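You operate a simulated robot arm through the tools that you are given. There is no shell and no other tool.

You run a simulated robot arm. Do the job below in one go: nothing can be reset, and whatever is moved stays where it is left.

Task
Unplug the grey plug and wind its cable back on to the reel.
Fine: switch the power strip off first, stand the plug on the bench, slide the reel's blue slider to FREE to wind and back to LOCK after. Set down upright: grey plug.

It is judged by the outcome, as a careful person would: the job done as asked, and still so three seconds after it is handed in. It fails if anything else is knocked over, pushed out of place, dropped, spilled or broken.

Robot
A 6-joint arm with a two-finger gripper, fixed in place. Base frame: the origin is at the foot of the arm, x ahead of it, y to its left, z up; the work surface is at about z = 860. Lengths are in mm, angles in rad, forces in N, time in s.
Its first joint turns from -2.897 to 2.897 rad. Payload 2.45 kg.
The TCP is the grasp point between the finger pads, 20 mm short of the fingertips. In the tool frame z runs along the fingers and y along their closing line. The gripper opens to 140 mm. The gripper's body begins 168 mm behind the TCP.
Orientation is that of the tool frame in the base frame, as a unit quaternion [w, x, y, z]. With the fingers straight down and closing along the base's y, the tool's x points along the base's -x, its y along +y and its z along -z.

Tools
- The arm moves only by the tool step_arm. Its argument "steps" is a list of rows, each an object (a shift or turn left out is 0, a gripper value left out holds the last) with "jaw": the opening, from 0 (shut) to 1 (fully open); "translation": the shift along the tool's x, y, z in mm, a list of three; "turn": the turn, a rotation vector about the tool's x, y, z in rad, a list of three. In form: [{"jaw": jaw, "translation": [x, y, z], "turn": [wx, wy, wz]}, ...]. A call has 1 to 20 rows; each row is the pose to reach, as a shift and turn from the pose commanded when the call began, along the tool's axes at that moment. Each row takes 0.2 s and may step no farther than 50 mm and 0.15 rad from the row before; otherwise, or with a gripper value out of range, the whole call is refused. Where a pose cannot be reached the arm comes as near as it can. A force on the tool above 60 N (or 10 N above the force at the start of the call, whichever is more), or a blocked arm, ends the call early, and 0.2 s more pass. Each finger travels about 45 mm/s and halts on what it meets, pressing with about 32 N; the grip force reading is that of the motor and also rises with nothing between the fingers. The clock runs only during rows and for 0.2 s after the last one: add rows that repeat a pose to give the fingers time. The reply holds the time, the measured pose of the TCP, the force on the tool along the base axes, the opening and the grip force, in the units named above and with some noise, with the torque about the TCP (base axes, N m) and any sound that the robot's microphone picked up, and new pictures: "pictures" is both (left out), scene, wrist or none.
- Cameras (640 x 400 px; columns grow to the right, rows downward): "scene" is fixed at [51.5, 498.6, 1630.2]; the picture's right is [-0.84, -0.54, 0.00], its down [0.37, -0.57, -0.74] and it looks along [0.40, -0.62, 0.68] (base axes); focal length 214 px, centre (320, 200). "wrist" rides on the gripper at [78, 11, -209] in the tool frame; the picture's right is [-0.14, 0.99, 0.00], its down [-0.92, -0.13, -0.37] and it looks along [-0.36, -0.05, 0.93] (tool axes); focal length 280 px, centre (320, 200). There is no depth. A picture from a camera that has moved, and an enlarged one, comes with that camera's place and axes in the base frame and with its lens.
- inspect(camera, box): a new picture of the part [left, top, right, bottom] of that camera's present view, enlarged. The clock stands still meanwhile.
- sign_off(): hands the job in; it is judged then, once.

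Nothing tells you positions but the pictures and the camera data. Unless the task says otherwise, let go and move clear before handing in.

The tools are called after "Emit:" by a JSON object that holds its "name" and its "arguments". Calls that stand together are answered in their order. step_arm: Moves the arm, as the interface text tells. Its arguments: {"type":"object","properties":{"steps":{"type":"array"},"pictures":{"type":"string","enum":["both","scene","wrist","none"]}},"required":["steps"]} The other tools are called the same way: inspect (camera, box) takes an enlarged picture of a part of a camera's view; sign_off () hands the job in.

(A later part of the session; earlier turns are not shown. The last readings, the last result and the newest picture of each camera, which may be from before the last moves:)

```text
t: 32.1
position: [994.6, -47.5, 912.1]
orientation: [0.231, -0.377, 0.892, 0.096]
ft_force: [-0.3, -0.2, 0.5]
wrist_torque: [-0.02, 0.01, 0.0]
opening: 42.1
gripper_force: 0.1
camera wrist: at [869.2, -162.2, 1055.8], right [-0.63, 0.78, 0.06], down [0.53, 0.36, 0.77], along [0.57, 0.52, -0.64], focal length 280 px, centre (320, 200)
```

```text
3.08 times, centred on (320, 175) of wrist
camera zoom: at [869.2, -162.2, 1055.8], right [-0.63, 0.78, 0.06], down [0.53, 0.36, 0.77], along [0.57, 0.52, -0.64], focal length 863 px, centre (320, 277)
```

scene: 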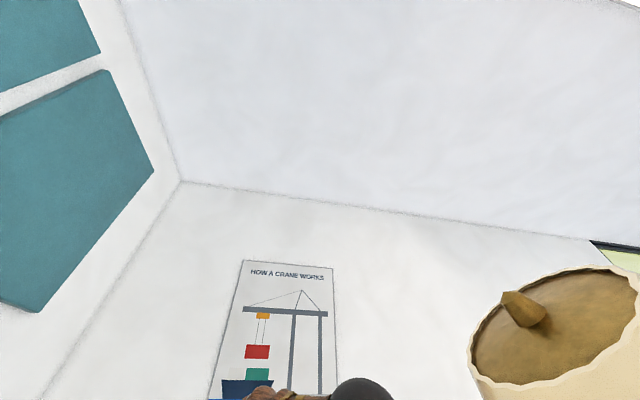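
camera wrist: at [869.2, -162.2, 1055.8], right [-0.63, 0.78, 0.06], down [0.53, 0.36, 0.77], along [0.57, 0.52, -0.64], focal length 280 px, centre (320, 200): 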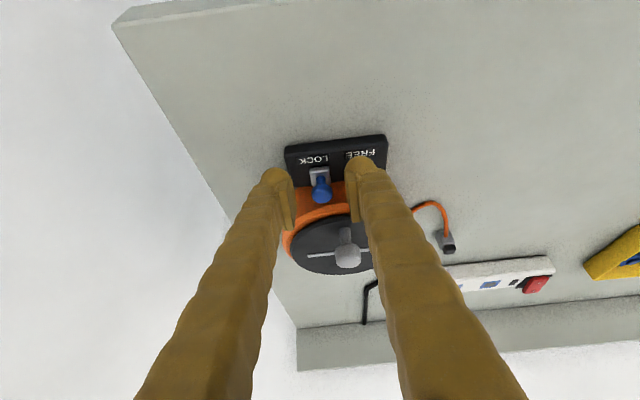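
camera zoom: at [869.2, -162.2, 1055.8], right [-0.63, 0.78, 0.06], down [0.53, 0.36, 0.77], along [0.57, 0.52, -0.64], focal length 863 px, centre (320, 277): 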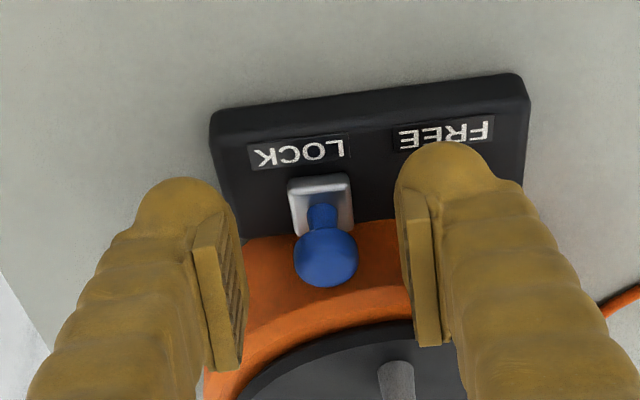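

The head is between the fingers. I'll close to just over the head width and push it along toward FREE.

Emit:
{"name": "step_arm", "arguments": {"steps": [{"jaw": 0.14}, {"jaw": 0.14}, {"translation": [0, 5, 0]}, {"translation": [0, 10, 0]}, {"translation": [0, 15, 0]}, {"translation": [0, 20, 0]}, {"translation": [0, 24, 0]}, {"translation": [0, 28, 0]}, {"translation": [0, 31, 0]}, {"translation": [0, 31, 0]}], "pictures": "wrist"}}

Emit:
{"name": "inspect", "arguments": {"camera": "wrist", "box": [220, 110, 400, 240]}}

```text
t: 34.3
position: [972.3, -25.1, 910.8]
orientation: [0.231, -0.377, 0.892, 0.096]
ft_force: [0.3, 0.4, -0.8]
wrist_torque: [0.03, 0.03, 0.0]
opening: 19.7
gripper_force: 0.0
camera wrist: at [846.6, -140.2, 1055.6], right [-0.63, 0.78, 0.06], down [0.53, 0.36, 0.77], along [0.57, 0.52, -0.64], focal length 280 px, centre (320, 200)
```

wrist: 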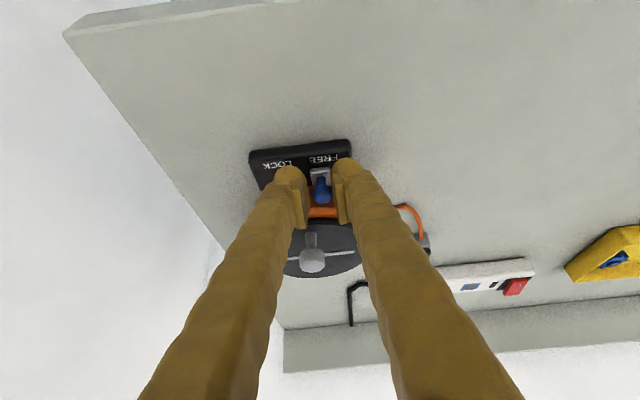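

```text
3.08 times, centred on (310, 175) of wrist
camera zoom: at [846.6, -140.2, 1055.6], right [-0.63, 0.78, 0.06], down [0.53, 0.36, 0.77], along [0.57, 0.52, -0.64], focal length 863 px, centre (351, 277)
```

zoom: 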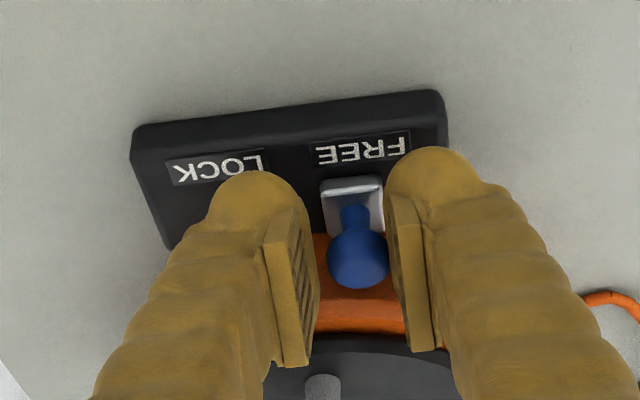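

Emit:
{"name": "step_arm", "arguments": {"steps": [{"translation": [0, 2, 0]}, {"translation": [0, 4, 0]}, {"translation": [0, 6, 0]}, {"translation": [0, 6, 0]}], "pictures": "wrist"}}

Emit:
{"name": "inspect", "arguments": {"camera": "wrist", "box": [220, 110, 400, 240]}}

```text
t: 35.3
position: [968.7, -22.1, 911.2]
orientation: [0.231, -0.377, 0.892, 0.097]
ft_force: [0.4, -8.0, -0.2]
wrist_torque: [-0.09, 0.0, -0.18]
opening: 23.4
gripper_force: 3.0
camera wrist: at [842.2, -135.6, 1055.6], right [-0.63, 0.78, 0.06], down [0.53, 0.36, 0.77], along [0.57, 0.52, -0.64], focal length 280 px, centre (320, 200)
```

wrist: 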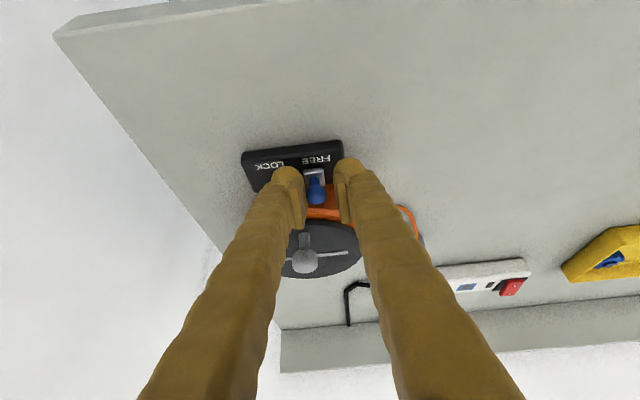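

```text
3.08 times, centred on (310, 175) of wrist
camera zoom: at [842.2, -135.6, 1055.6], right [-0.63, 0.78, 0.06], down [0.53, 0.36, 0.77], along [0.57, 0.52, -0.64], focal length 863 px, centre (351, 277)
```

zoom: 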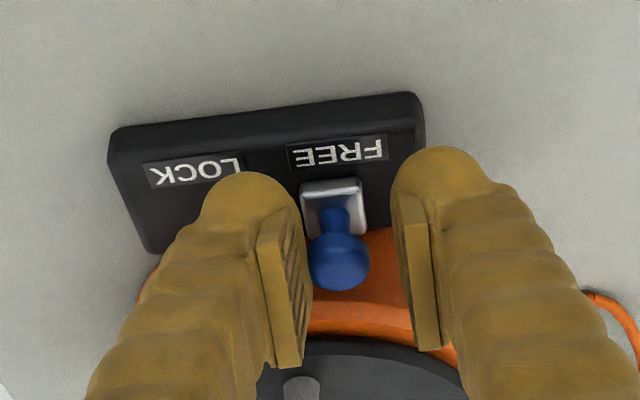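

The slider is against its FREE stop. I'll back off slightly, lift, and line up to study the crank knob.

Emit:
{"name": "step_arm", "arguments": {"steps": [{"translation": [0, -3, 0]}, {"jaw": 0.3, "translation": [0, -3, 0]}, {"jaw": 0.3, "translation": [-5, -3, -9]}, {"translation": [-19, -3, -35]}, {"translation": [-38, -3, -70]}, {"translation": [-48, -3, -88]}, {"translation": [-48, -3, -88]}], "pictures": "wrist"}}

Emit:
{"name": "inspect", "arguments": {"camera": "wrist", "box": [210, 60, 410, 240]}}

```text
t: 36.9
position: [970.7, -22.7, 1010.6]
orientation: [0.231, -0.378, 0.891, 0.097]
ft_force: [-0.1, 0.5, 0.4]
wrist_torque: [0.0, 0.0, 0.01]
opening: 42.0
gripper_force: 0.0
camera wrist: at [843.6, -137.6, 1156.2], right [-0.63, 0.78, 0.06], down [0.53, 0.36, 0.77], along [0.57, 0.52, -0.64], focal length 280 px, centre (320, 200)
```

wrist: 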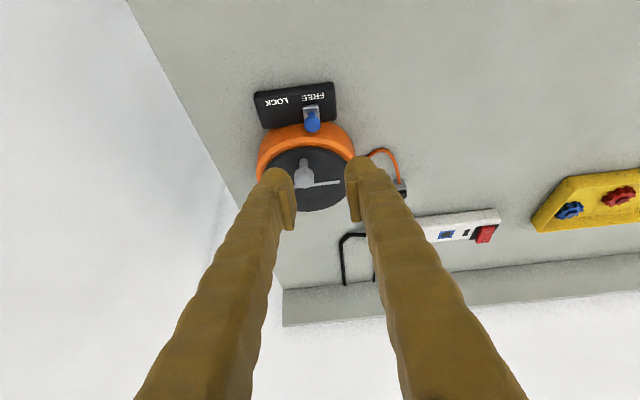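

```text
2.22 times, centred on (310, 150) of wrist
camera zoom: at [843.6, -137.6, 1156.2], right [-0.63, 0.78, 0.06], down [0.53, 0.36, 0.77], along [0.57, 0.52, -0.64], focal length 623 px, centre (342, 311)
```

zoom: 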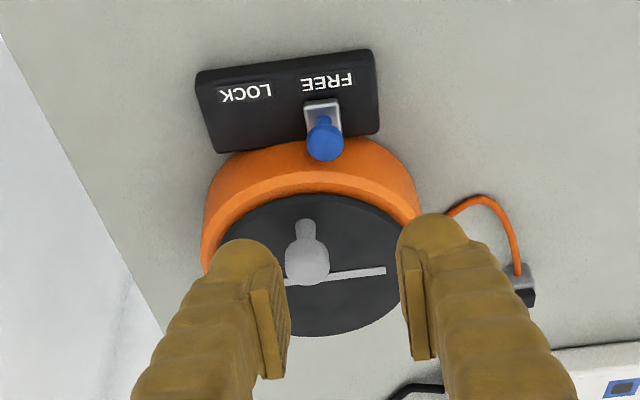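

I place the reel axis at about (1039, 21) and the crank knob at about (1017, -1), with its head (~22 mm across) at z≈936. I'll hover over the knob to refine that.

Emit:
{"name": "step_arm", "arguments": {"steps": [{"translation": [-6.5, -4.5, 11]}, {"translation": [-13, -9, 22]}, {"translation": [-19.5, -13.5, 33]}, {"translation": [-25.9, -18.1, 43.6]}, {"translation": [-25.9, -18.1, 43.6]}], "pictures": "wrist"}}

Emit:
{"name": "inspect", "arguments": {"camera": "wrist", "box": [230, 50, 410, 200]}}

```text
t: 38.1
position: [1011.5, -4.2, 985.4]
orientation: [0.231, -0.377, 0.892, 0.096]
ft_force: [-0.5, 0.7, -0.3]
wrist_torque: [-0.01, 0.01, -0.02]
opening: 41.9
gripper_force: 0.0
camera wrist: at [886.7, -118.8, 1130.3], right [-0.63, 0.78, 0.06], down [0.53, 0.36, 0.77], along [0.57, 0.52, -0.64], focal length 280 px, centre (320, 200)
```

wrist: 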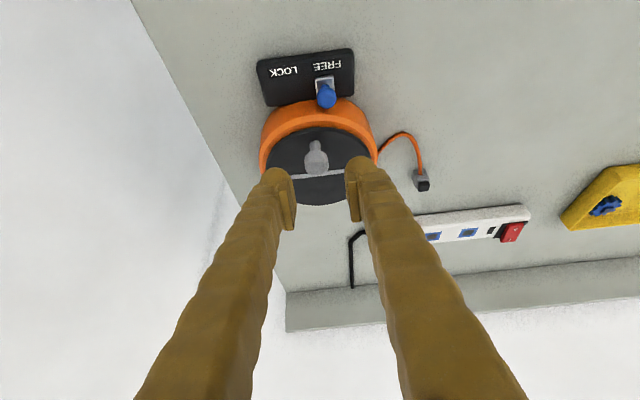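

```text
2.67 times, centred on (320, 125) of wrist
camera zoom: at [886.7, -118.8, 1130.3], right [-0.63, 0.78, 0.06], down [0.53, 0.36, 0.77], along [0.57, 0.52, -0.64], focal length 748 px, centre (320, 400)
```

zoom: 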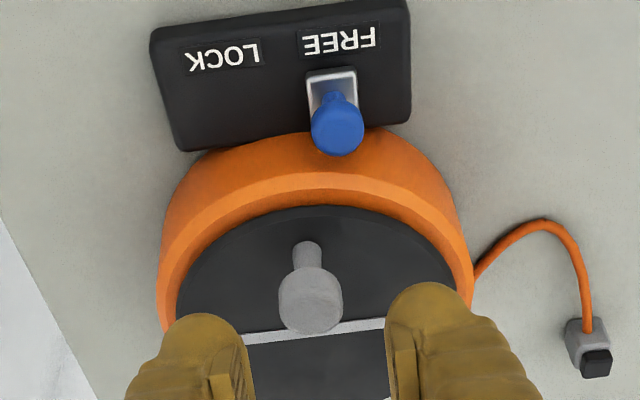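

Emit:
{"name": "step_arm", "arguments": {"steps": [{"translation": [4.5, -0.5, 7.7]}, {"translation": [9, -1, 15.3]}, {"translation": [13.5, -1.7, 23]}, {"translation": [17.7, -1.7, 30.6]}, {"translation": [17.7, -1.7, 30.6]}, {"jaw": 0.0, "translation": [17.7, -1.7, 30.6]}, {"translation": [17.7, -1.7, 30.6]}, {"translation": [17.7, -1.7, 30.6]}], "pictures": "wrist"}}

Emit:
{"name": "inspect", "arguments": {"camera": "wrist", "box": [230, 80, 450, 240]}}

```text
t: 39.9
position: [1012.4, -6.7, 948.7]
orientation: [0.23, -0.378, 0.892, 0.096]
ft_force: [-16.2, 11.0, -0.6]
wrist_torque: [0.1, 0.16, 0.31]
opening: 19.8
gripper_force: 37.3
camera wrist: at [887.1, -121.0, 1094.3], right [-0.63, 0.78, 0.07], down [0.53, 0.36, 0.77], along [0.57, 0.52, -0.64], focal length 280 px, centre (320, 200)
```

wrist: 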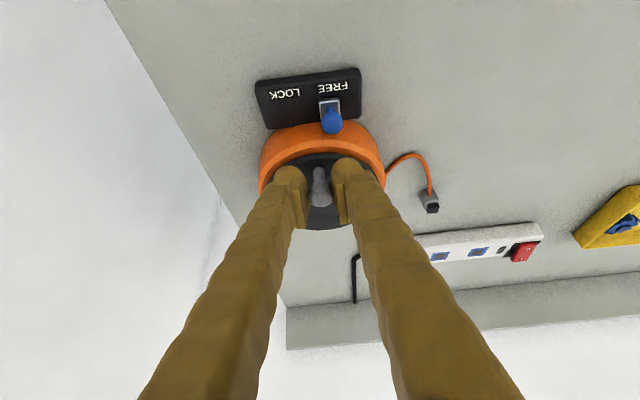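

```text
2.50 times, centred on (340, 160) of wrist
camera zoom: at [887.1, -121.0, 1094.3], right [-0.63, 0.78, 0.07], down [0.53, 0.36, 0.77], along [0.57, 0.52, -0.64], focal length 701 px, centre (270, 300)
```

zoom: 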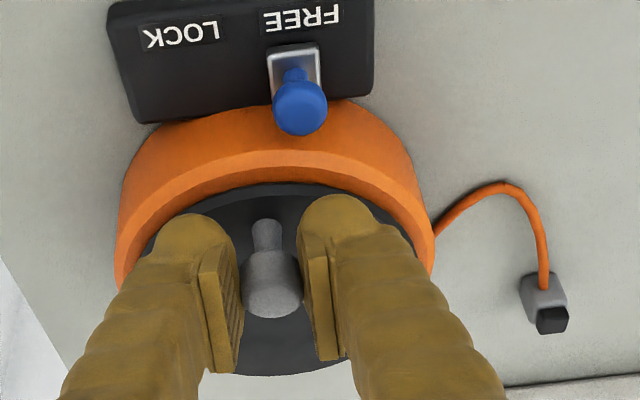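

The knob is gripped at 20 mm. I'll try an arc of about 70° clockwise (seen from above) and watch the forces and the cable.

Emit:
{"name": "step_arm", "arguments": {"steps": [{"translation": [-0.4, 5.1, 0.2]}, {"translation": [-1.3, 10.05, 0.7]}, {"translation": [-3, 14.7, 1.6]}, {"translation": [-5.2, 19.2, 2.9]}, {"translation": [-8, 23.2, 4.4]}, {"translation": [-11.3, 26.6, 6.2]}, {"translation": [-15, 29.5, 8.3]}, {"translation": [-19, 31.7, 10.5]}, {"translation": [-19, 31.7, 10.5]}], "pictures": "wrist"}}

Emit:
{"name": "inspect", "arguments": {"camera": "wrist", "box": [230, 80, 450, 240]}}

```text
t: 41.9
position: [1005.0, 32.0, 950.1]
orientation: [0.231, -0.378, 0.891, 0.097]
ft_force: [-17.1, -4.6, 8.9]
wrist_torque: [-0.06, 0.24, -0.29]
opening: 20.2
gripper_force: 44.9
camera wrist: at [879.7, -83.0, 1095.0], right [-0.63, 0.78, 0.07], down [0.53, 0.36, 0.77], along [0.57, 0.52, -0.64], focal length 280 px, centre (320, 200)
```

wrist: 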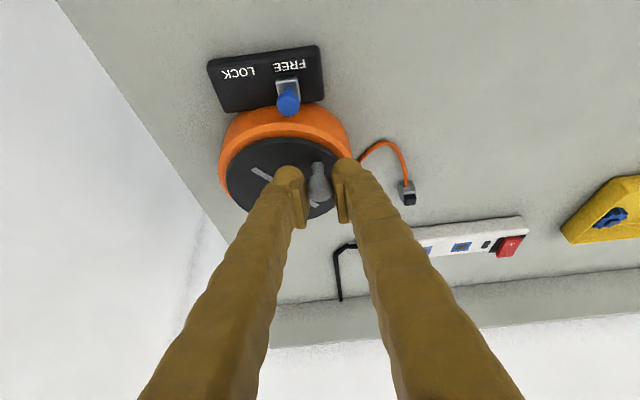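

```text
2.50 times, centred on (340, 160) of wrist
camera zoom: at [879.7, -83.0, 1095.0], right [-0.63, 0.78, 0.07], down [0.53, 0.36, 0.77], along [0.57, 0.52, -0.64], focal length 701 px, centre (270, 300)
```

zoom: 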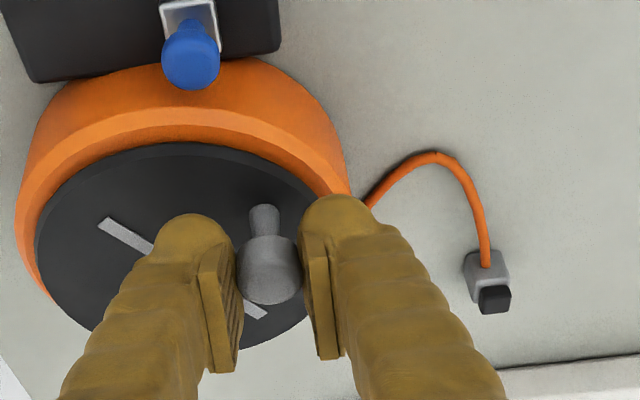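

The disc turned about 70° with light resistance, and the cable hardly changed. I'll carry on for one full turn in the same direction, nudging the circle +1.5 mm in y to ease the side load.

Emit:
{"name": "step_arm", "arguments": {"steps": [{"translation": [-9.1, 3.8, 5.0]}, {"translation": [-18.3, 2.7, 10.1]}, {"translation": [-26.9, -1.6, 14.9]}, {"translation": [-33.8, -8.7, 18.7]}, {"translation": [-38.5, -17.9, 21.3]}, {"translation": [-40.5, -28.3, 22.4]}, {"translation": [-39.6, -38.8, 21.9]}, {"translation": [-35.8, -48.6, 19.8]}, {"translation": [-29.6, -56.5, 16.4]}, {"translation": [-21.6, -61.9, 11.9]}], "pictures": "wrist"}}

Emit:
{"name": "inspect", "arguments": {"camera": "wrist", "box": [230, 50, 510, 240]}}

```text
t: 42.5
position: [1015.2, 51.6, 950.0]
orientation: [0.229, -0.378, 0.892, 0.099]
ft_force: [-4.0, 13.4, 7.2]
wrist_torque: [0.28, 0.01, 0.28]
opening: 20.8
gripper_force: 44.8
stopped in row 3: the force on the tool passed its limit at 66 N (the readings are from after the stop); the commanded pose is now the measured one
camera wrist: at [890.8, -63.2, 1094.9], right [-0.63, 0.77, 0.07], down [0.53, 0.36, 0.77], along [0.57, 0.52, -0.64], focal length 280 px, centre (320, 200)
```

wrist: 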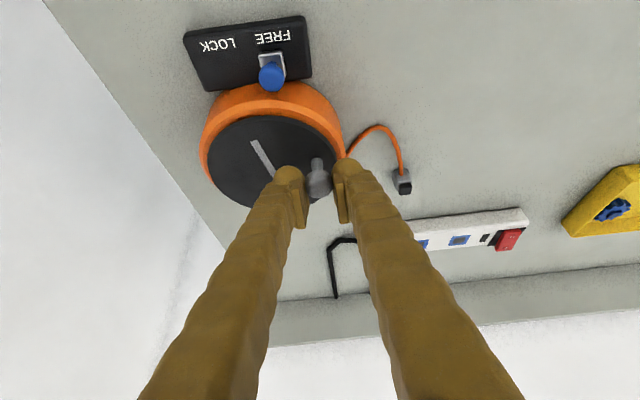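

```text
2.11 times, centred on (370, 145) of wrist
camera zoom: at [890.8, -63.2, 1094.9], right [-0.63, 0.77, 0.07], down [0.53, 0.36, 0.77], along [0.57, 0.52, -0.64], focal length 590 px, centre (215, 316)
```

zoom: 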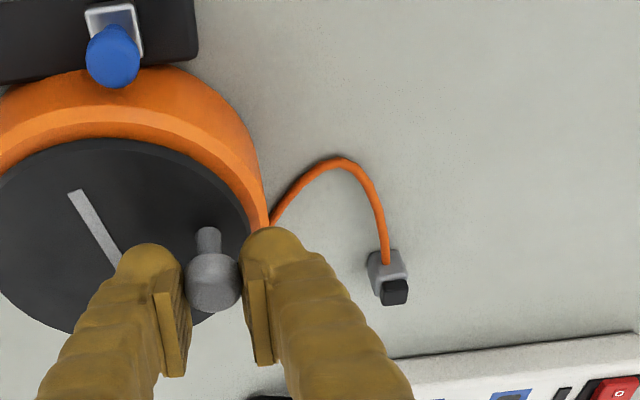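

The turn resisted partway because my circle was too small. Fitting the measured points gives a crank radius of about 41 mm, so I'll continue with that circle in shorter arcs.

Emit:
{"name": "step_arm", "arguments": {"steps": [{"translation": [-3.4, -0.4, 1.9]}, {"translation": [-6.8, -1.4, 3.7]}, {"translation": [-10.2, -2.8, 5.6]}, {"translation": [-13.5, -4.5, 7.5]}, {"translation": [-16.6, -6.6, 9.2]}, {"translation": [-19.6, -9, 10.8]}, {"translation": [-22.3, -11.8, 12.3]}, {"translation": [-24.7, -14.9, 13.7]}, {"translation": [-26.9, -18.2, 14.9]}, {"translation": [-28.8, -21.8, 15.9]}, {"translation": [-28.8, -21.8, 15.9]}], "pictures": "wrist"}}

Emit:
{"name": "inspect", "arguments": {"camera": "wrist", "box": [200, 50, 480, 240]}}

```text
t: 43.3
position: [1022.9, 61.7, 948.9]
orientation: [0.227, -0.38, 0.891, 0.101]
ft_force: [-5.9, 5.5, 6.0]
wrist_torque: [0.09, 0.17, -0.03]
opening: 20.6
gripper_force: 44.5
stopped in row 3: the force on the tool passed its limit at 63 N (the readings are from after the stop); the commanded pose is now the measured one
camera wrist: at [899.9, -54.6, 1094.9], right [-0.63, 0.77, 0.07], down [0.53, 0.36, 0.77], along [0.56, 0.52, -0.64], focal length 280 px, centre (320, 200)
```

wrist: 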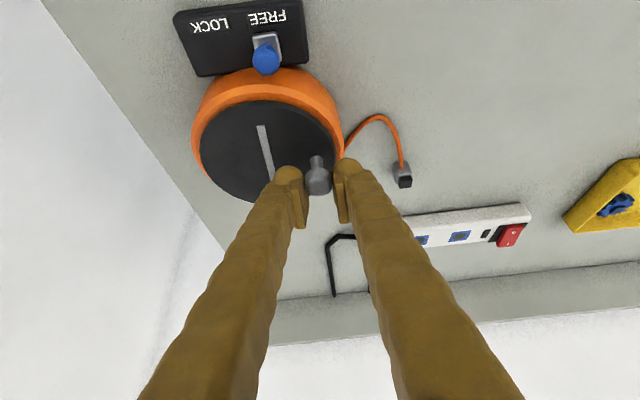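

```text
2.11 times, centred on (340, 145) of wrist
camera zoom: at [899.9, -54.6, 1094.9], right [-0.63, 0.77, 0.07], down [0.53, 0.36, 0.77], along [0.56, 0.52, -0.64], focal length 590 px, centre (278, 316)
```

zoom: 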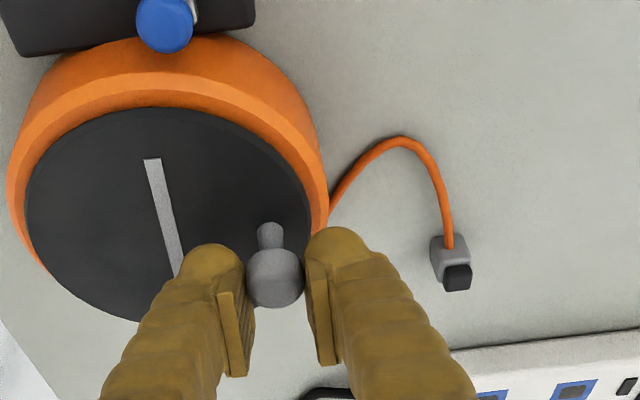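

The knob head slipped about 11 mm along the pads, so my circle was off. Redoing the geometry puts the crank centre near (1042, 24) with radius about 38.5 mm. I'll re-centre the grip on the knob.

Emit:
{"name": "step_arm", "arguments": {"steps": [{"jaw": 0.28}, {"jaw": 0.28}, {"translation": [5, -0.6, -2.8]}, {"translation": [10, -1.2, -5.5]}, {"translation": [10, -1.2, -5.5]}, {"jaw": 0, "translation": [10, -1.2, -5.5]}, {"jaw": 0, "translation": [10, -1.2, -5.5]}, {"jaw": 0, "translation": [10, -1.2, -5.5]}], "pictures": "wrist"}}

Emit:
{"name": "inspect", "arguments": {"camera": "wrist", "box": [200, 50, 480, 240]}}

```text
t: 45.1
position: [1016.2, 54.2, 950.0]
orientation: [0.227, -0.38, 0.891, 0.102]
ft_force: [-23.4, 25.7, 3.3]
wrist_torque: [0.28, 0.17, 0.21]
opening: 20.1
gripper_force: 39.7
camera wrist: at [893.0, -62.7, 1094.3], right [-0.63, 0.77, 0.08], down [0.53, 0.36, 0.77], along [0.56, 0.52, -0.64], focal length 280 px, centre (320, 200)
```

wrist: 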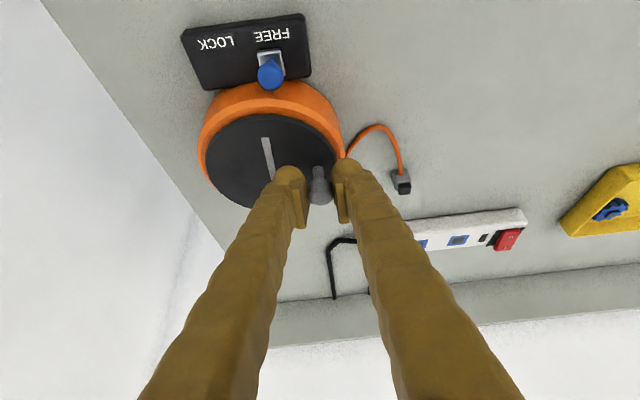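

```text
2.11 times, centred on (340, 145) of wrist
camera zoom: at [893.0, -62.7, 1094.3], right [-0.63, 0.77, 0.08], down [0.53, 0.36, 0.77], along [0.56, 0.52, -0.64], focal length 590 px, centre (278, 316)
```

zoom: 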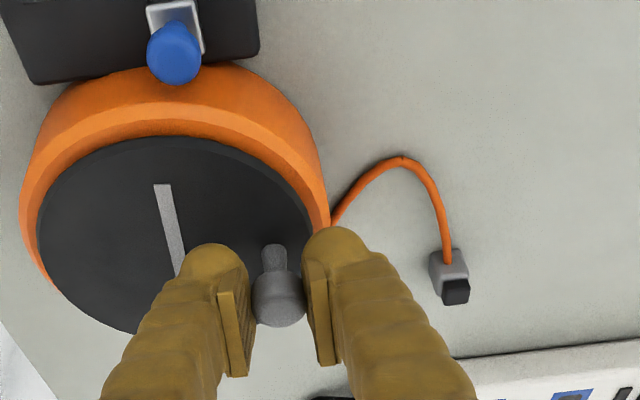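

Emit:
{"name": "step_arm", "arguments": {"steps": [{"translation": [0, 1, 0]}, {"translation": [0, 2, 0]}, {"translation": [0, 2, 0]}], "pictures": "none"}}

```text
t: 45.9
position: [1016.4, 53.7, 948.5]
orientation: [0.227, -0.379, 0.891, 0.101]
ft_force: [-10.9, 20.5, -5.9]
wrist_torque: [0.15, 0.06, 0.33]
opening: 20.1
gripper_force: 44.7
```

Emit:
{"name": "step_arm", "arguments": {"steps": [{"translation": [0, 1.5, 0]}, {"translation": [0, 3, 0]}, {"translation": [0, 3, 0]}], "pictures": "none"}}

```text
t: 46.7
position: [1014.6, 51.8, 948.3]
orientation: [0.229, -0.378, 0.891, 0.101]
ft_force: [24.7, -21.3, -19.1]
wrist_torque: [-0.25, -0.16, -0.06]
opening: 20.1
gripper_force: 45.0
```

The grip is too rigid sideways to follow the arc smoothly. The cable slack has shrunk, so clockwise winds it in. I'll let go, lift, and push the knob round with closed fingers instead, since that tolerates circle errors.

Emit:
{"name": "step_arm", "arguments": {"steps": [{"translation": [0, -1.5, 0]}, {"jaw": 0.3, "translation": [0, -1.5, 0]}, {"jaw": 0.3, "translation": [0, -1.5, 0]}, {"jaw": 0.3, "translation": [-5, -1.5, -9]}, {"jaw": 0.3, "translation": [-14, -1.5, -26]}, {"jaw": 0.3, "translation": [-24, -1.5, -44]}, {"jaw": 0, "translation": [-29, -1.5, -53], "turn": [0, 0.1, 0]}, {"jaw": 0, "translation": [-29, -1.5, -53], "turn": [0, 0.2, 0]}, {"jaw": 0, "translation": [-29, -1.5, -53], "turn": [0, 0.2, 0]}], "pictures": "wrist"}}

Emit:
{"name": "inspect", "arguments": {"camera": "wrist", "box": [180, 30, 460, 220]}}

```text
t: 48.7
position: [1014.1, 54.0, 1009.9]
orientation: [0.137, -0.387, 0.91, 0.062]
ft_force: [1.2, 0.2, 0.7]
wrist_torque: [0.01, 0.0, 0.0]
opening: 0.0
gripper_force: 22.1
camera wrist: at [913.1, -38.3, 1185.9], right [-0.62, 0.78, 0.05], down [0.63, 0.46, 0.63], along [0.46, 0.42, -0.78], focal length 280 px, centre (320, 200)
```

wrist: 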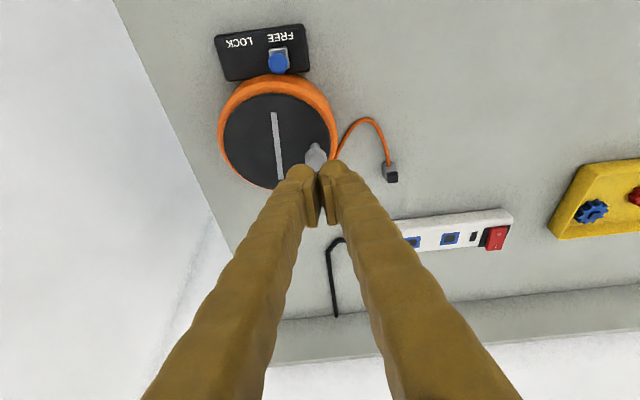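

```text
2.11 times, centred on (320, 125) of wrist
camera zoom: at [913.1, -38.3, 1185.9], right [-0.62, 0.78, 0.05], down [0.63, 0.46, 0.63], along [0.46, 0.42, -0.78], focal length 590 px, centre (320, 358)
```

zoom: 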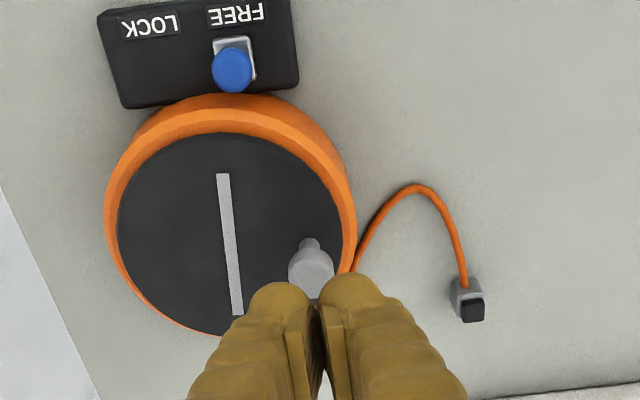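

The disc centre is now pinned at about (1045, 24), with the knob at (1018, 55) and radius about 41 mm. I'll lower the closed fingers just behind the knob (clockwise sense), ready to push it round.

Emit:
{"name": "step_arm", "arguments": {"steps": [{"translation": [10, -6, -3]}, {"translation": [21, -12, -6]}, {"translation": [31.1, -16.8, -9.7]}, {"translation": [36, -16.8, 6]}, {"translation": [41, -16.8, 22]}, {"translation": [46, -16.8, 38]}, {"translation": [50.4, -16.8, 52.4]}, {"translation": [50.4, -16.8, 52.4]}], "pictures": "wrist"}}

Emit:
{"name": "inspect", "arguments": {"camera": "wrist", "box": [220, 80, 500, 270]}}

```text
t: 50.5
position: [1002.8, 20.6, 946.0]
orientation: [0.138, -0.388, 0.909, 0.064]
ft_force: [-0.9, -0.1, -0.2]
wrist_torque: [0.03, -0.04, 0.01]
opening: 0.0
gripper_force: 29.6
camera wrist: at [901.8, -73.1, 1121.3], right [-0.62, 0.78, 0.05], down [0.63, 0.46, 0.63], along [0.47, 0.42, -0.78], focal length 280 px, centre (320, 200)
```

wrist: 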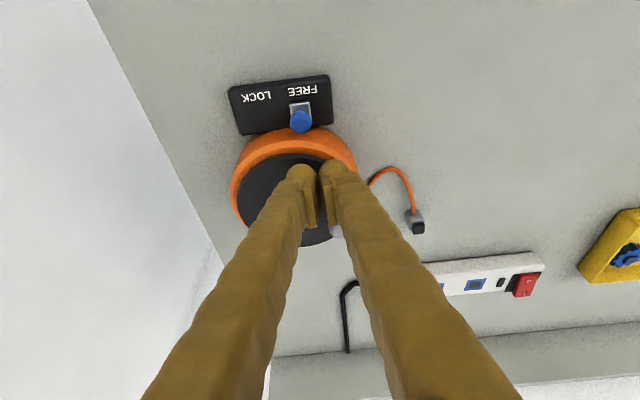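

```text
2.11 times, centred on (360, 175) of wrist
camera zoom: at [901.8, -73.1, 1121.3], right [-0.62, 0.78, 0.05], down [0.63, 0.46, 0.63], along [0.47, 0.42, -0.78], focal length 590 px, centre (236, 253)
```

zoom: 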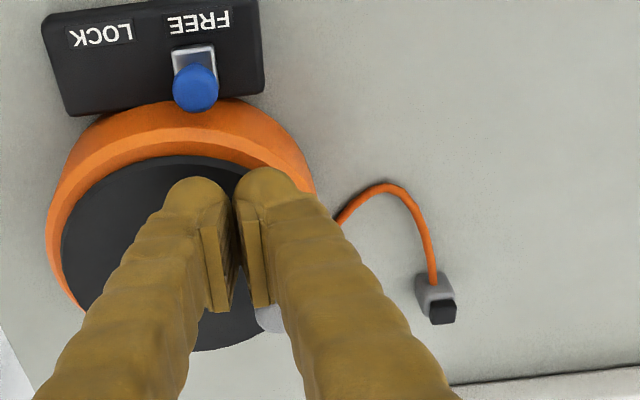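

Emit:
{"name": "step_arm", "arguments": {"steps": [{"translation": [-2.8, 2.9, 0.9]}, {"translation": [-5.6, 5.7, 1.7]}, {"translation": [-12.1, 10.1, 3.8]}, {"translation": [-19.3, 13, 6]}, {"translation": [-27, 14.4, 8.4]}, {"translation": [-34.7, 14.1, 10.8]}, {"translation": [-42.3, 12.3, 13.2]}, {"translation": [-42.3, 12.3, 13.2]}], "pictures": "wrist"}}

Emit:
{"name": "inspect", "arguments": {"camera": "wrist", "box": [180, 50, 460, 240]}}

```text
t: 52.3
position: [1024.5, 61.0, 945.1]
orientation: [0.137, -0.388, 0.909, 0.063]
ft_force: [0.1, -0.2, -0.4]
wrist_torque: [-0.02, 0.02, -0.01]
opening: 0.0
gripper_force: 29.4
camera wrist: at [923.8, -33.4, 1120.8], right [-0.62, 0.78, 0.05], down [0.63, 0.46, 0.63], along [0.47, 0.42, -0.78], focal length 280 px, centre (320, 200)
```

wrist: 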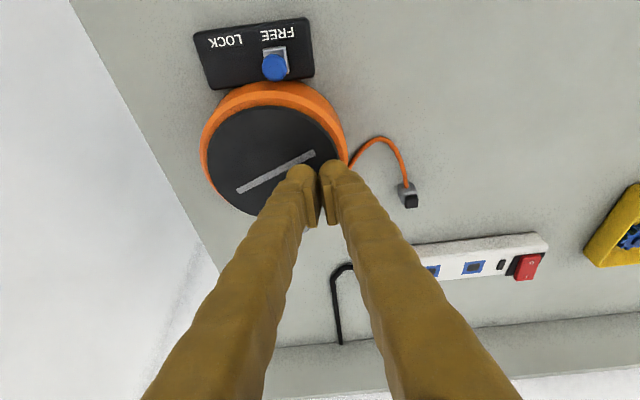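

```text
2.11 times, centred on (320, 145) of wrist
camera zoom: at [923.8, -33.4, 1120.8], right [-0.62, 0.78, 0.05], down [0.63, 0.46, 0.63], along [0.47, 0.42, -0.78], focal length 590 px, centre (320, 316)
```

zoom: 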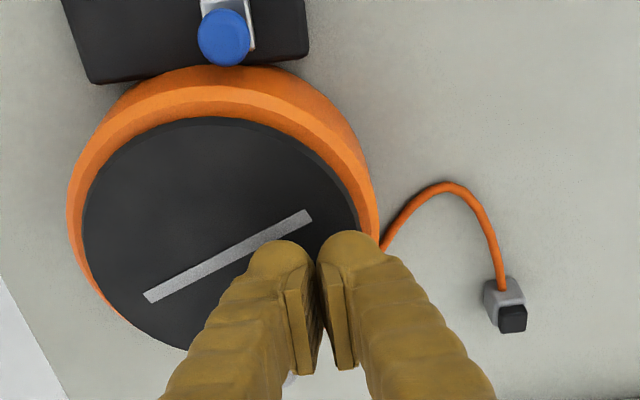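

Pushing works: the disc turns smoothly with almost no load, and the cable slack is shrinking. I'll continue round the far side.

Emit:
{"name": "step_arm", "arguments": {"steps": [{"translation": [-8.7, -4.5, 2.7]}, {"translation": [-16.1, -11, 5]}, {"translation": [-21.7, -19.3, 6.7]}, {"translation": [-25.2, -28.8, 7.8]}, {"translation": [-26.3, -38.9, 8.2]}, {"translation": [-25, -48.9, 7.8]}, {"translation": [-21.4, -58.3, 6.6]}, {"translation": [-15.7, -66.5, 4.9]}, {"translation": [-15.7, -66.5, 4.9]}], "pictures": "wrist"}}

Emit:
{"name": "inspect", "arguments": {"camera": "wrist", "box": [220, 10, 500, 200]}}

```text
t: 52.8
position: [1034.3, 56.6, 944.3]
orientation: [0.135, -0.387, 0.91, 0.062]
ft_force: [-7.2, -9.7, 4.1]
wrist_torque: [-0.02, -0.07, -0.28]
opening: 0.1
gripper_force: 29.7
stopped in row 2: the force on the tool passed its limit at 76 N (the readings are from after the stop); the commanded pose is now the measured one
camera wrist: at [934.7, -35.1, 1121.3], right [-0.62, 0.78, 0.05], down [0.63, 0.46, 0.62], along [0.46, 0.42, -0.78], focal length 280 px, centre (320, 200)
```

wrist: 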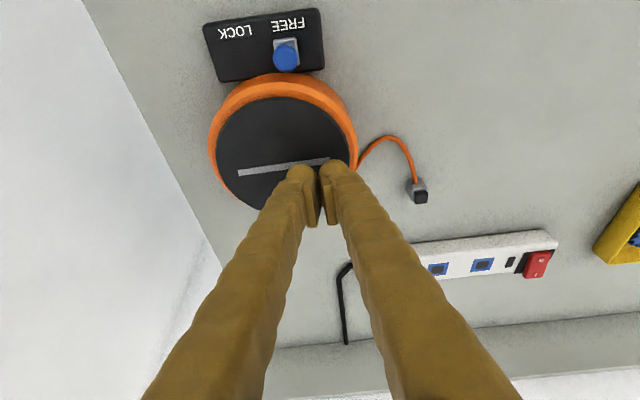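

```text
2.11 times, centred on (360, 105) of wrist
camera zoom: at [934.7, -35.1, 1121.3], right [-0.62, 0.78, 0.05], down [0.63, 0.46, 0.62], along [0.46, 0.42, -0.78], focal length 590 px, centre (236, 400)
```

zoom: 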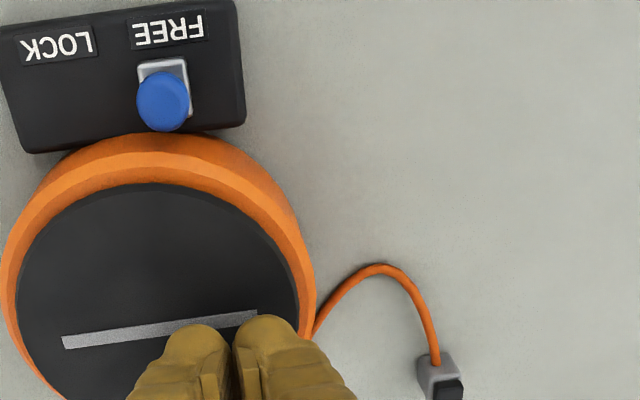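

The corner contact jammed on the far side. The bar's fixed midpoint shows the true centre is (1047, 27), with the knob now near (1071, 60). I'll lift off, open, and look again from above the knob.

Emit:
{"name": "step_arm", "arguments": {"steps": [{"translation": [2.9, 0, -0.9]}, {"translation": [0, 0, -10]}, {"translation": [-8, 0, -33]}, {"jaw": 0.3, "translation": [-16.6, 0, -53.5]}, {"jaw": 0.3, "translation": [-30, -12, -49]}, {"jaw": 0.3, "translation": [-42, -23.9, -45.6]}, {"jaw": 0.3, "translation": [-42, -23.9, -45.6]}], "pictures": "wrist"}}

Emit:
{"name": "inspect", "arguments": {"camera": "wrist", "box": [180, 10, 460, 200]}}

```text
t: 54.4
position: [1072.1, 60.4, 1001.3]
orientation: [0.135, -0.386, 0.91, 0.062]
ft_force: [-0.1, 0.4, 0.0]
wrist_torque: [0.0, 0.03, -0.01]
opening: 42.3
gripper_force: 0.0
camera wrist: at [971.8, -31.8, 1177.9], right [-0.62, 0.78, 0.05], down [0.63, 0.46, 0.62], along [0.46, 0.42, -0.78], focal length 280 px, centre (320, 200)
```

wrist: 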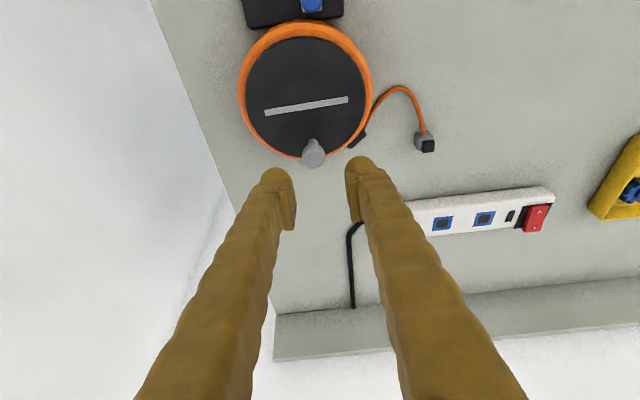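

```text
2.11 times, centred on (320, 105) of wrist
camera zoom: at [971.8, -31.8, 1177.9], right [-0.62, 0.78, 0.05], down [0.63, 0.46, 0.62], along [0.46, 0.42, -0.78], focal length 590 px, centre (320, 400)
```

zoom: 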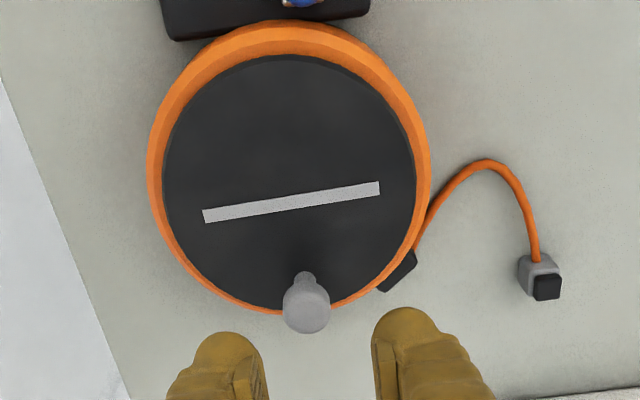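

This near top-down view is clear: the knob is at (1071.7, 53.8), the disc centre is at (1046.5, 27), and the radius is about 38. I'll lower and grip the knob, then guide it along the correct circle.

Emit:
{"name": "step_arm", "arguments": {"steps": [{"translation": [6, -4.3, 10]}, {"translation": [11, -4.3, 22]}, {"translation": [16, -4.3, 34]}, {"translation": [20, -4.3, 43]}, {"translation": [22.7, -4.3, 49.8]}, {"translation": [22.7, -4.3, 49.8]}, {"jaw": 0, "translation": [22.7, -4.3, 49.8]}, {"jaw": 0, "translation": [22.7, -4.3, 49.8]}, {"jaw": 0, "translation": [22.7, -4.3, 49.8]}], "pictures": "wrist"}}

Emit:
{"name": "inspect", "arguments": {"camera": "wrist", "box": [180, 50, 460, 240]}}

```text
t: 56.4
position: [1067.6, 51.9, 945.7]
orientation: [0.135, -0.387, 0.91, 0.062]
ft_force: [-1.3, 0.3, 0.1]
wrist_torque: [0.01, -0.02, 0.02]
opening: 20.4
gripper_force: 37.9
camera wrist: at [968.4, -39.7, 1122.5], right [-0.62, 0.78, 0.05], down [0.63, 0.46, 0.62], along [0.46, 0.42, -0.78], focal length 280 px, centre (320, 200)
```

wrist: 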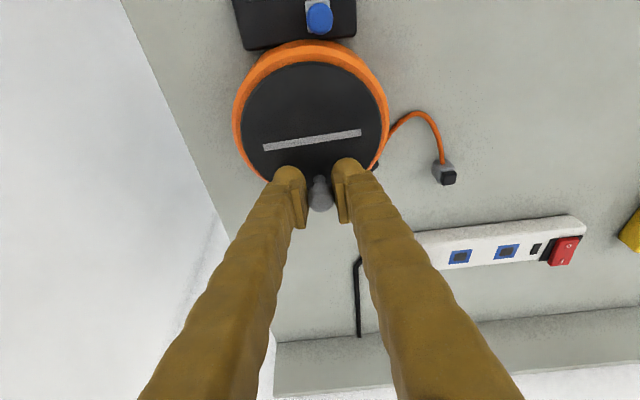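

```text
2.11 times, centred on (320, 145) of wrist
camera zoom: at [968.4, -39.7, 1122.5], right [-0.62, 0.78, 0.05], down [0.63, 0.46, 0.62], along [0.46, 0.42, -0.78], focal length 590 px, centre (320, 316)
```

zoom: 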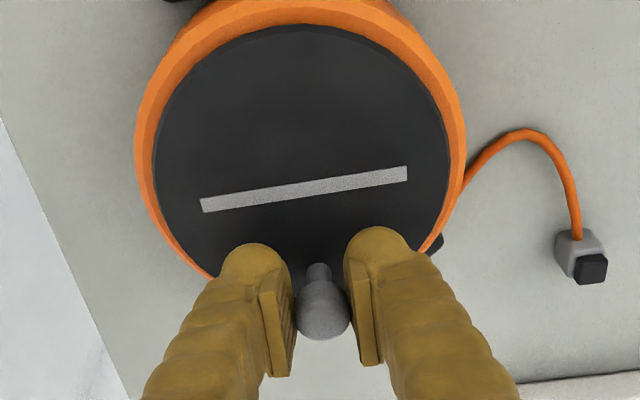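

The grip is now free of side load, with the knob exactly on the far side. I'll guide it along the clockwise arc.

Emit:
{"name": "step_arm", "arguments": {"steps": [{"translation": [0.4, -5.8, -0.1]}, {"translation": [1.6, -11.4, -0.5]}, {"translation": [3.7, -16.7, -1.1]}, {"translation": [6.4, -21.7, -2]}, {"translation": [9.8, -26.2, -3]}, {"translation": [13.9, -30.2, -4.3]}, {"translation": [13.9, -30.2, -4.3]}], "pictures": "wrist"}}

Emit:
{"name": "inspect", "arguments": {"camera": "wrist", "box": [220, 50, 500, 240]}}

```text
t: 58.0
position: [1081.8, 21.5, 946.4]
orientation: [0.135, -0.386, 0.91, 0.062]
ft_force: [-5.1, 13.6, 4.4]
wrist_torque: [0.18, -0.01, -0.39]
opening: 20.4
gripper_force: 44.7
camera wrist: at [980.9, -70.6, 1122.6], right [-0.62, 0.78, 0.05], down [0.63, 0.46, 0.62], along [0.46, 0.42, -0.78], focal length 280 px, centre (320, 200)
```

wrist: 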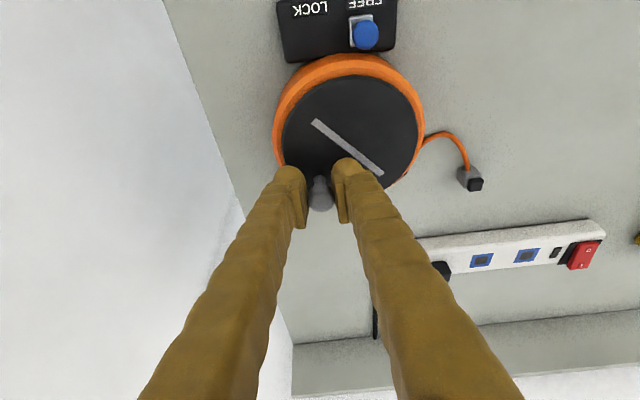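

```text
2.11 times, centred on (360, 145) of wrist
camera zoom: at [980.9, -70.6, 1122.6], right [-0.62, 0.78, 0.05], down [0.63, 0.46, 0.62], along [0.46, 0.42, -0.78], focal length 590 px, centre (236, 316)
```

zoom: 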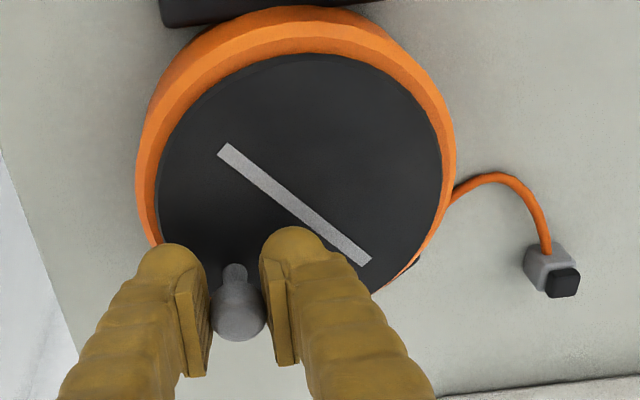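

The arc follows well with only about 14 N, and the slack is getting visibly shallower. I'll continue through the −y side.

Emit:
{"name": "step_arm", "arguments": {"steps": [{"translation": [4.5, -3.2, -1.4]}, {"translation": [9.5, -5.7, -2.9]}, {"translation": [14.6, -7.3, -4.5]}, {"translation": [20, -8.1, -6.2]}, {"translation": [25.4, -8.1, -7.8]}, {"translation": [30.8, -7.2, -9.5]}, {"translation": [30.8, -7.2, -9.5]}], "pictures": "wrist"}}

Emit:
{"name": "inspect", "arguments": {"camera": "wrist", "box": [240, 50, 520, 240]}}

```text
t: 59.6
position: [1065.3, -9.3, 945.4]
orientation: [0.137, -0.386, 0.91, 0.061]
ft_force: [37.6, -36.6, 0.1]
wrist_torque: [-0.23, -0.36, -0.69]
opening: 20.2
gripper_force: 44.9
camera wrist: at [963.9, -101.5, 1122.4], right [-0.62, 0.78, 0.05], down [0.63, 0.46, 0.62], along [0.47, 0.42, -0.78], focal length 280 px, centre (320, 200)
```

wrist: 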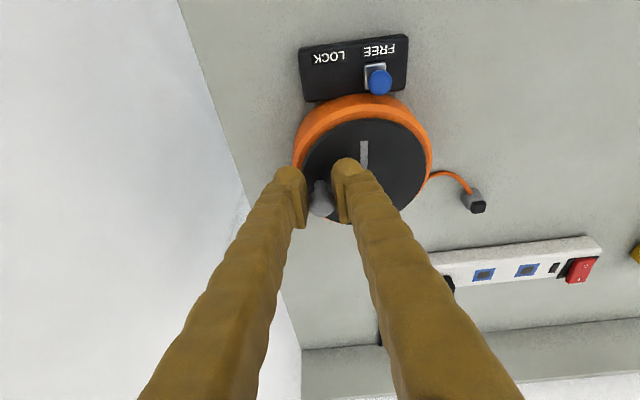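

```text
2.11 times, centred on (380, 145) of wrist
camera zoom: at [963.9, -101.5, 1122.4], right [-0.62, 0.78, 0.05], down [0.63, 0.46, 0.62], along [0.47, 0.42, -0.78], focal length 590 px, centre (194, 316)
```

zoom: 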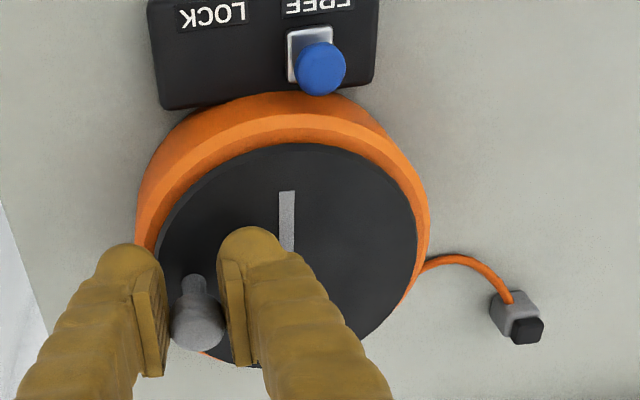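

The cable is now nearly taut after about three quarters of a turn. To wind in more without dragging the plug, I'll release the knob and move the plug closer to the outlet first.

Emit:
{"name": "step_arm", "arguments": {"steps": [{"jaw": 0.3}, {"jaw": 0.3}, {"jaw": 0.3}, {"translation": [-3, 0, -9.5]}, {"translation": [-9, 0, -28.5]}, {"translation": [-17.7, 0, -57.3]}, {"translation": [-26.6, 0, -86]}, {"translation": [-26.6, 0, -86]}], "pictures": "wrist"}}

Emit:
{"name": "inspect", "arguments": {"camera": "wrist", "box": [280, 60, 520, 220]}}

```text
t: 61.4
position: [1064.1, -7.8, 1035.2]
orientation: [0.135, -0.386, 0.91, 0.062]
ft_force: [-0.5, -0.5, 0.6]
wrist_torque: [0.01, -0.02, 0.01]
opening: 42.0
gripper_force: 0.1
camera wrist: at [963.9, -99.5, 1212.4], right [-0.62, 0.78, 0.05], down [0.63, 0.46, 0.62], along [0.46, 0.42, -0.78], focal length 280 px, centre (320, 200)
```

wrist: 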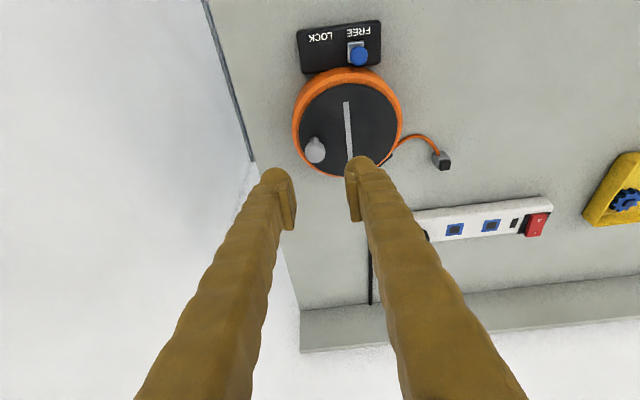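

```text
2.50 times, centred on (400, 140) of wrist
camera zoom: at [963.9, -99.5, 1212.4], right [-0.62, 0.78, 0.05], down [0.63, 0.46, 0.62], along [0.46, 0.42, -0.78], focal length 701 px, centre (120, 350)
```

zoom: 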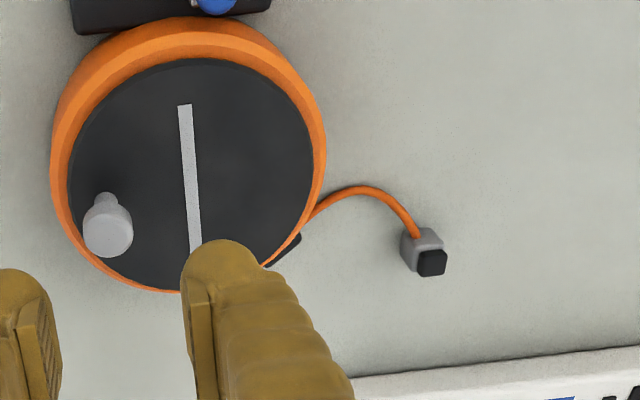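

Emit:
{"name": "step_arm", "arguments": {"steps": [{"translation": [-14, 28, 6]}, {"translation": [-28, 56, 15]}, {"translation": [-42, 84, 30]}, {"translation": [-52, 112, 50]}, {"translation": [-58, 140, 75]}, {"translation": [-58.9, 160, 95]}, {"translation": [-58.9, 167.9, 107.4]}, {"translation": [-58.9, 167.9, 107.4]}], "pictures": "wrist"}}

Emit:
{"name": "inspect", "arguments": {"camera": "wrist", "box": [180, 60, 420, 220]}}

```text
t: 63.2
position: [1005.4, 172.8, 951.0]
orientation: [0.135, -0.386, 0.91, 0.062]
ft_force: [0.1, 0.9, 0.7]
wrist_torque: [-0.02, -0.01, -0.03]
opening: 42.2
gripper_force: 0.0
camera wrist: at [903.5, 81.0, 1127.9], right [-0.62, 0.78, 0.05], down [0.63, 0.46, 0.62], along [0.46, 0.42, -0.78], focal length 280 px, centre (320, 200)
```

wrist: 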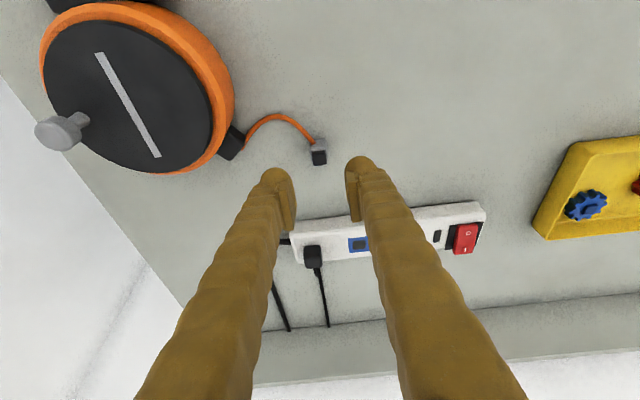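

```text
2.50 times, centred on (300, 140) of wrist
camera zoom: at [903.5, 81.0, 1127.9], right [-0.62, 0.78, 0.05], down [0.63, 0.46, 0.62], along [0.46, 0.42, -0.78], focal length 701 px, centre (370, 350)
```

zoom: 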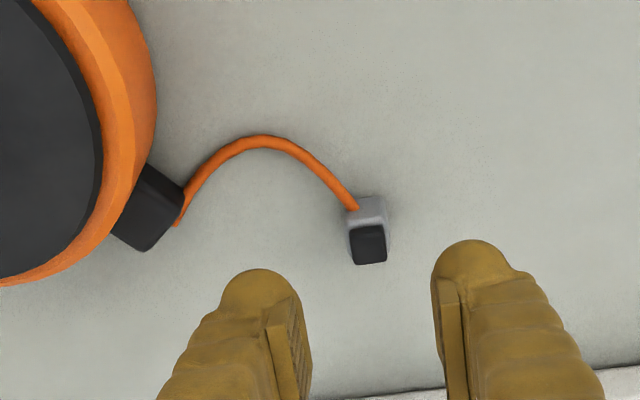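

The plug is right below, still upright. I'll lower and grip it again.

Emit:
{"name": "step_arm", "arguments": {"steps": [{"translation": [5, 0.2, 15]}, {"translation": [10, 0.4, 31]}, {"translation": [15, 0.5, 46]}, {"translation": [18, 0.5, 55]}, {"translation": [20, 0.5, 60.8]}, {"translation": [20, 0.5, 60.8]}, {"jaw": 0, "translation": [20, 0.5, 60.8]}, {"jaw": 0, "translation": [20, 0.5, 60.8]}, {"jaw": 0, "translation": [20, 0.5, 60.8]}], "pictures": "wrist"}}

Emit:
{"name": "inspect", "arguments": {"camera": "wrist", "box": [230, 100, 410, 240]}}

```text
t: 65.2
position: [1003.5, 172.5, 887.9]
orientation: [0.135, -0.387, 0.91, 0.062]
ft_force: [0.0, 0.2, -0.3]
wrist_torque: [0.0, 0.06, 0.05]
opening: 16.5
gripper_force: 31.9
camera wrist: at [901.4, 80.0, 1064.7], right [-0.62, 0.78, 0.05], down [0.63, 0.46, 0.62], along [0.46, 0.42, -0.78], focal length 280 px, centre (320, 200)
```

wrist: 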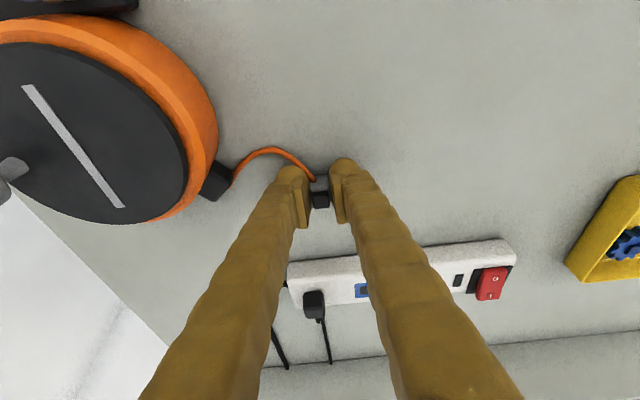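

```text
2.86 times, centred on (320, 170) of wrist
camera zoom: at [901.4, 80.0, 1064.7], right [-0.62, 0.78, 0.05], down [0.63, 0.46, 0.62], along [0.46, 0.42, -0.78], focal length 801 px, centre (320, 286)
```

zoom: 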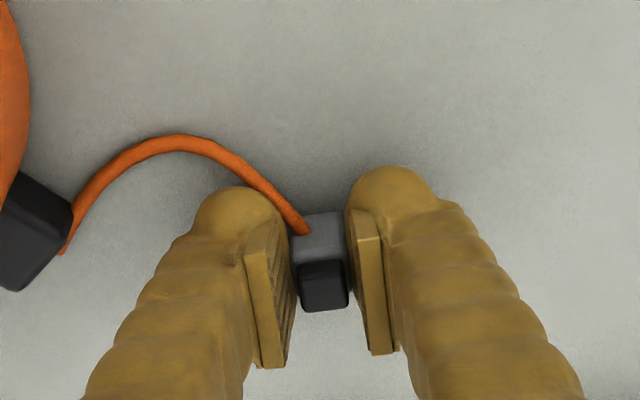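

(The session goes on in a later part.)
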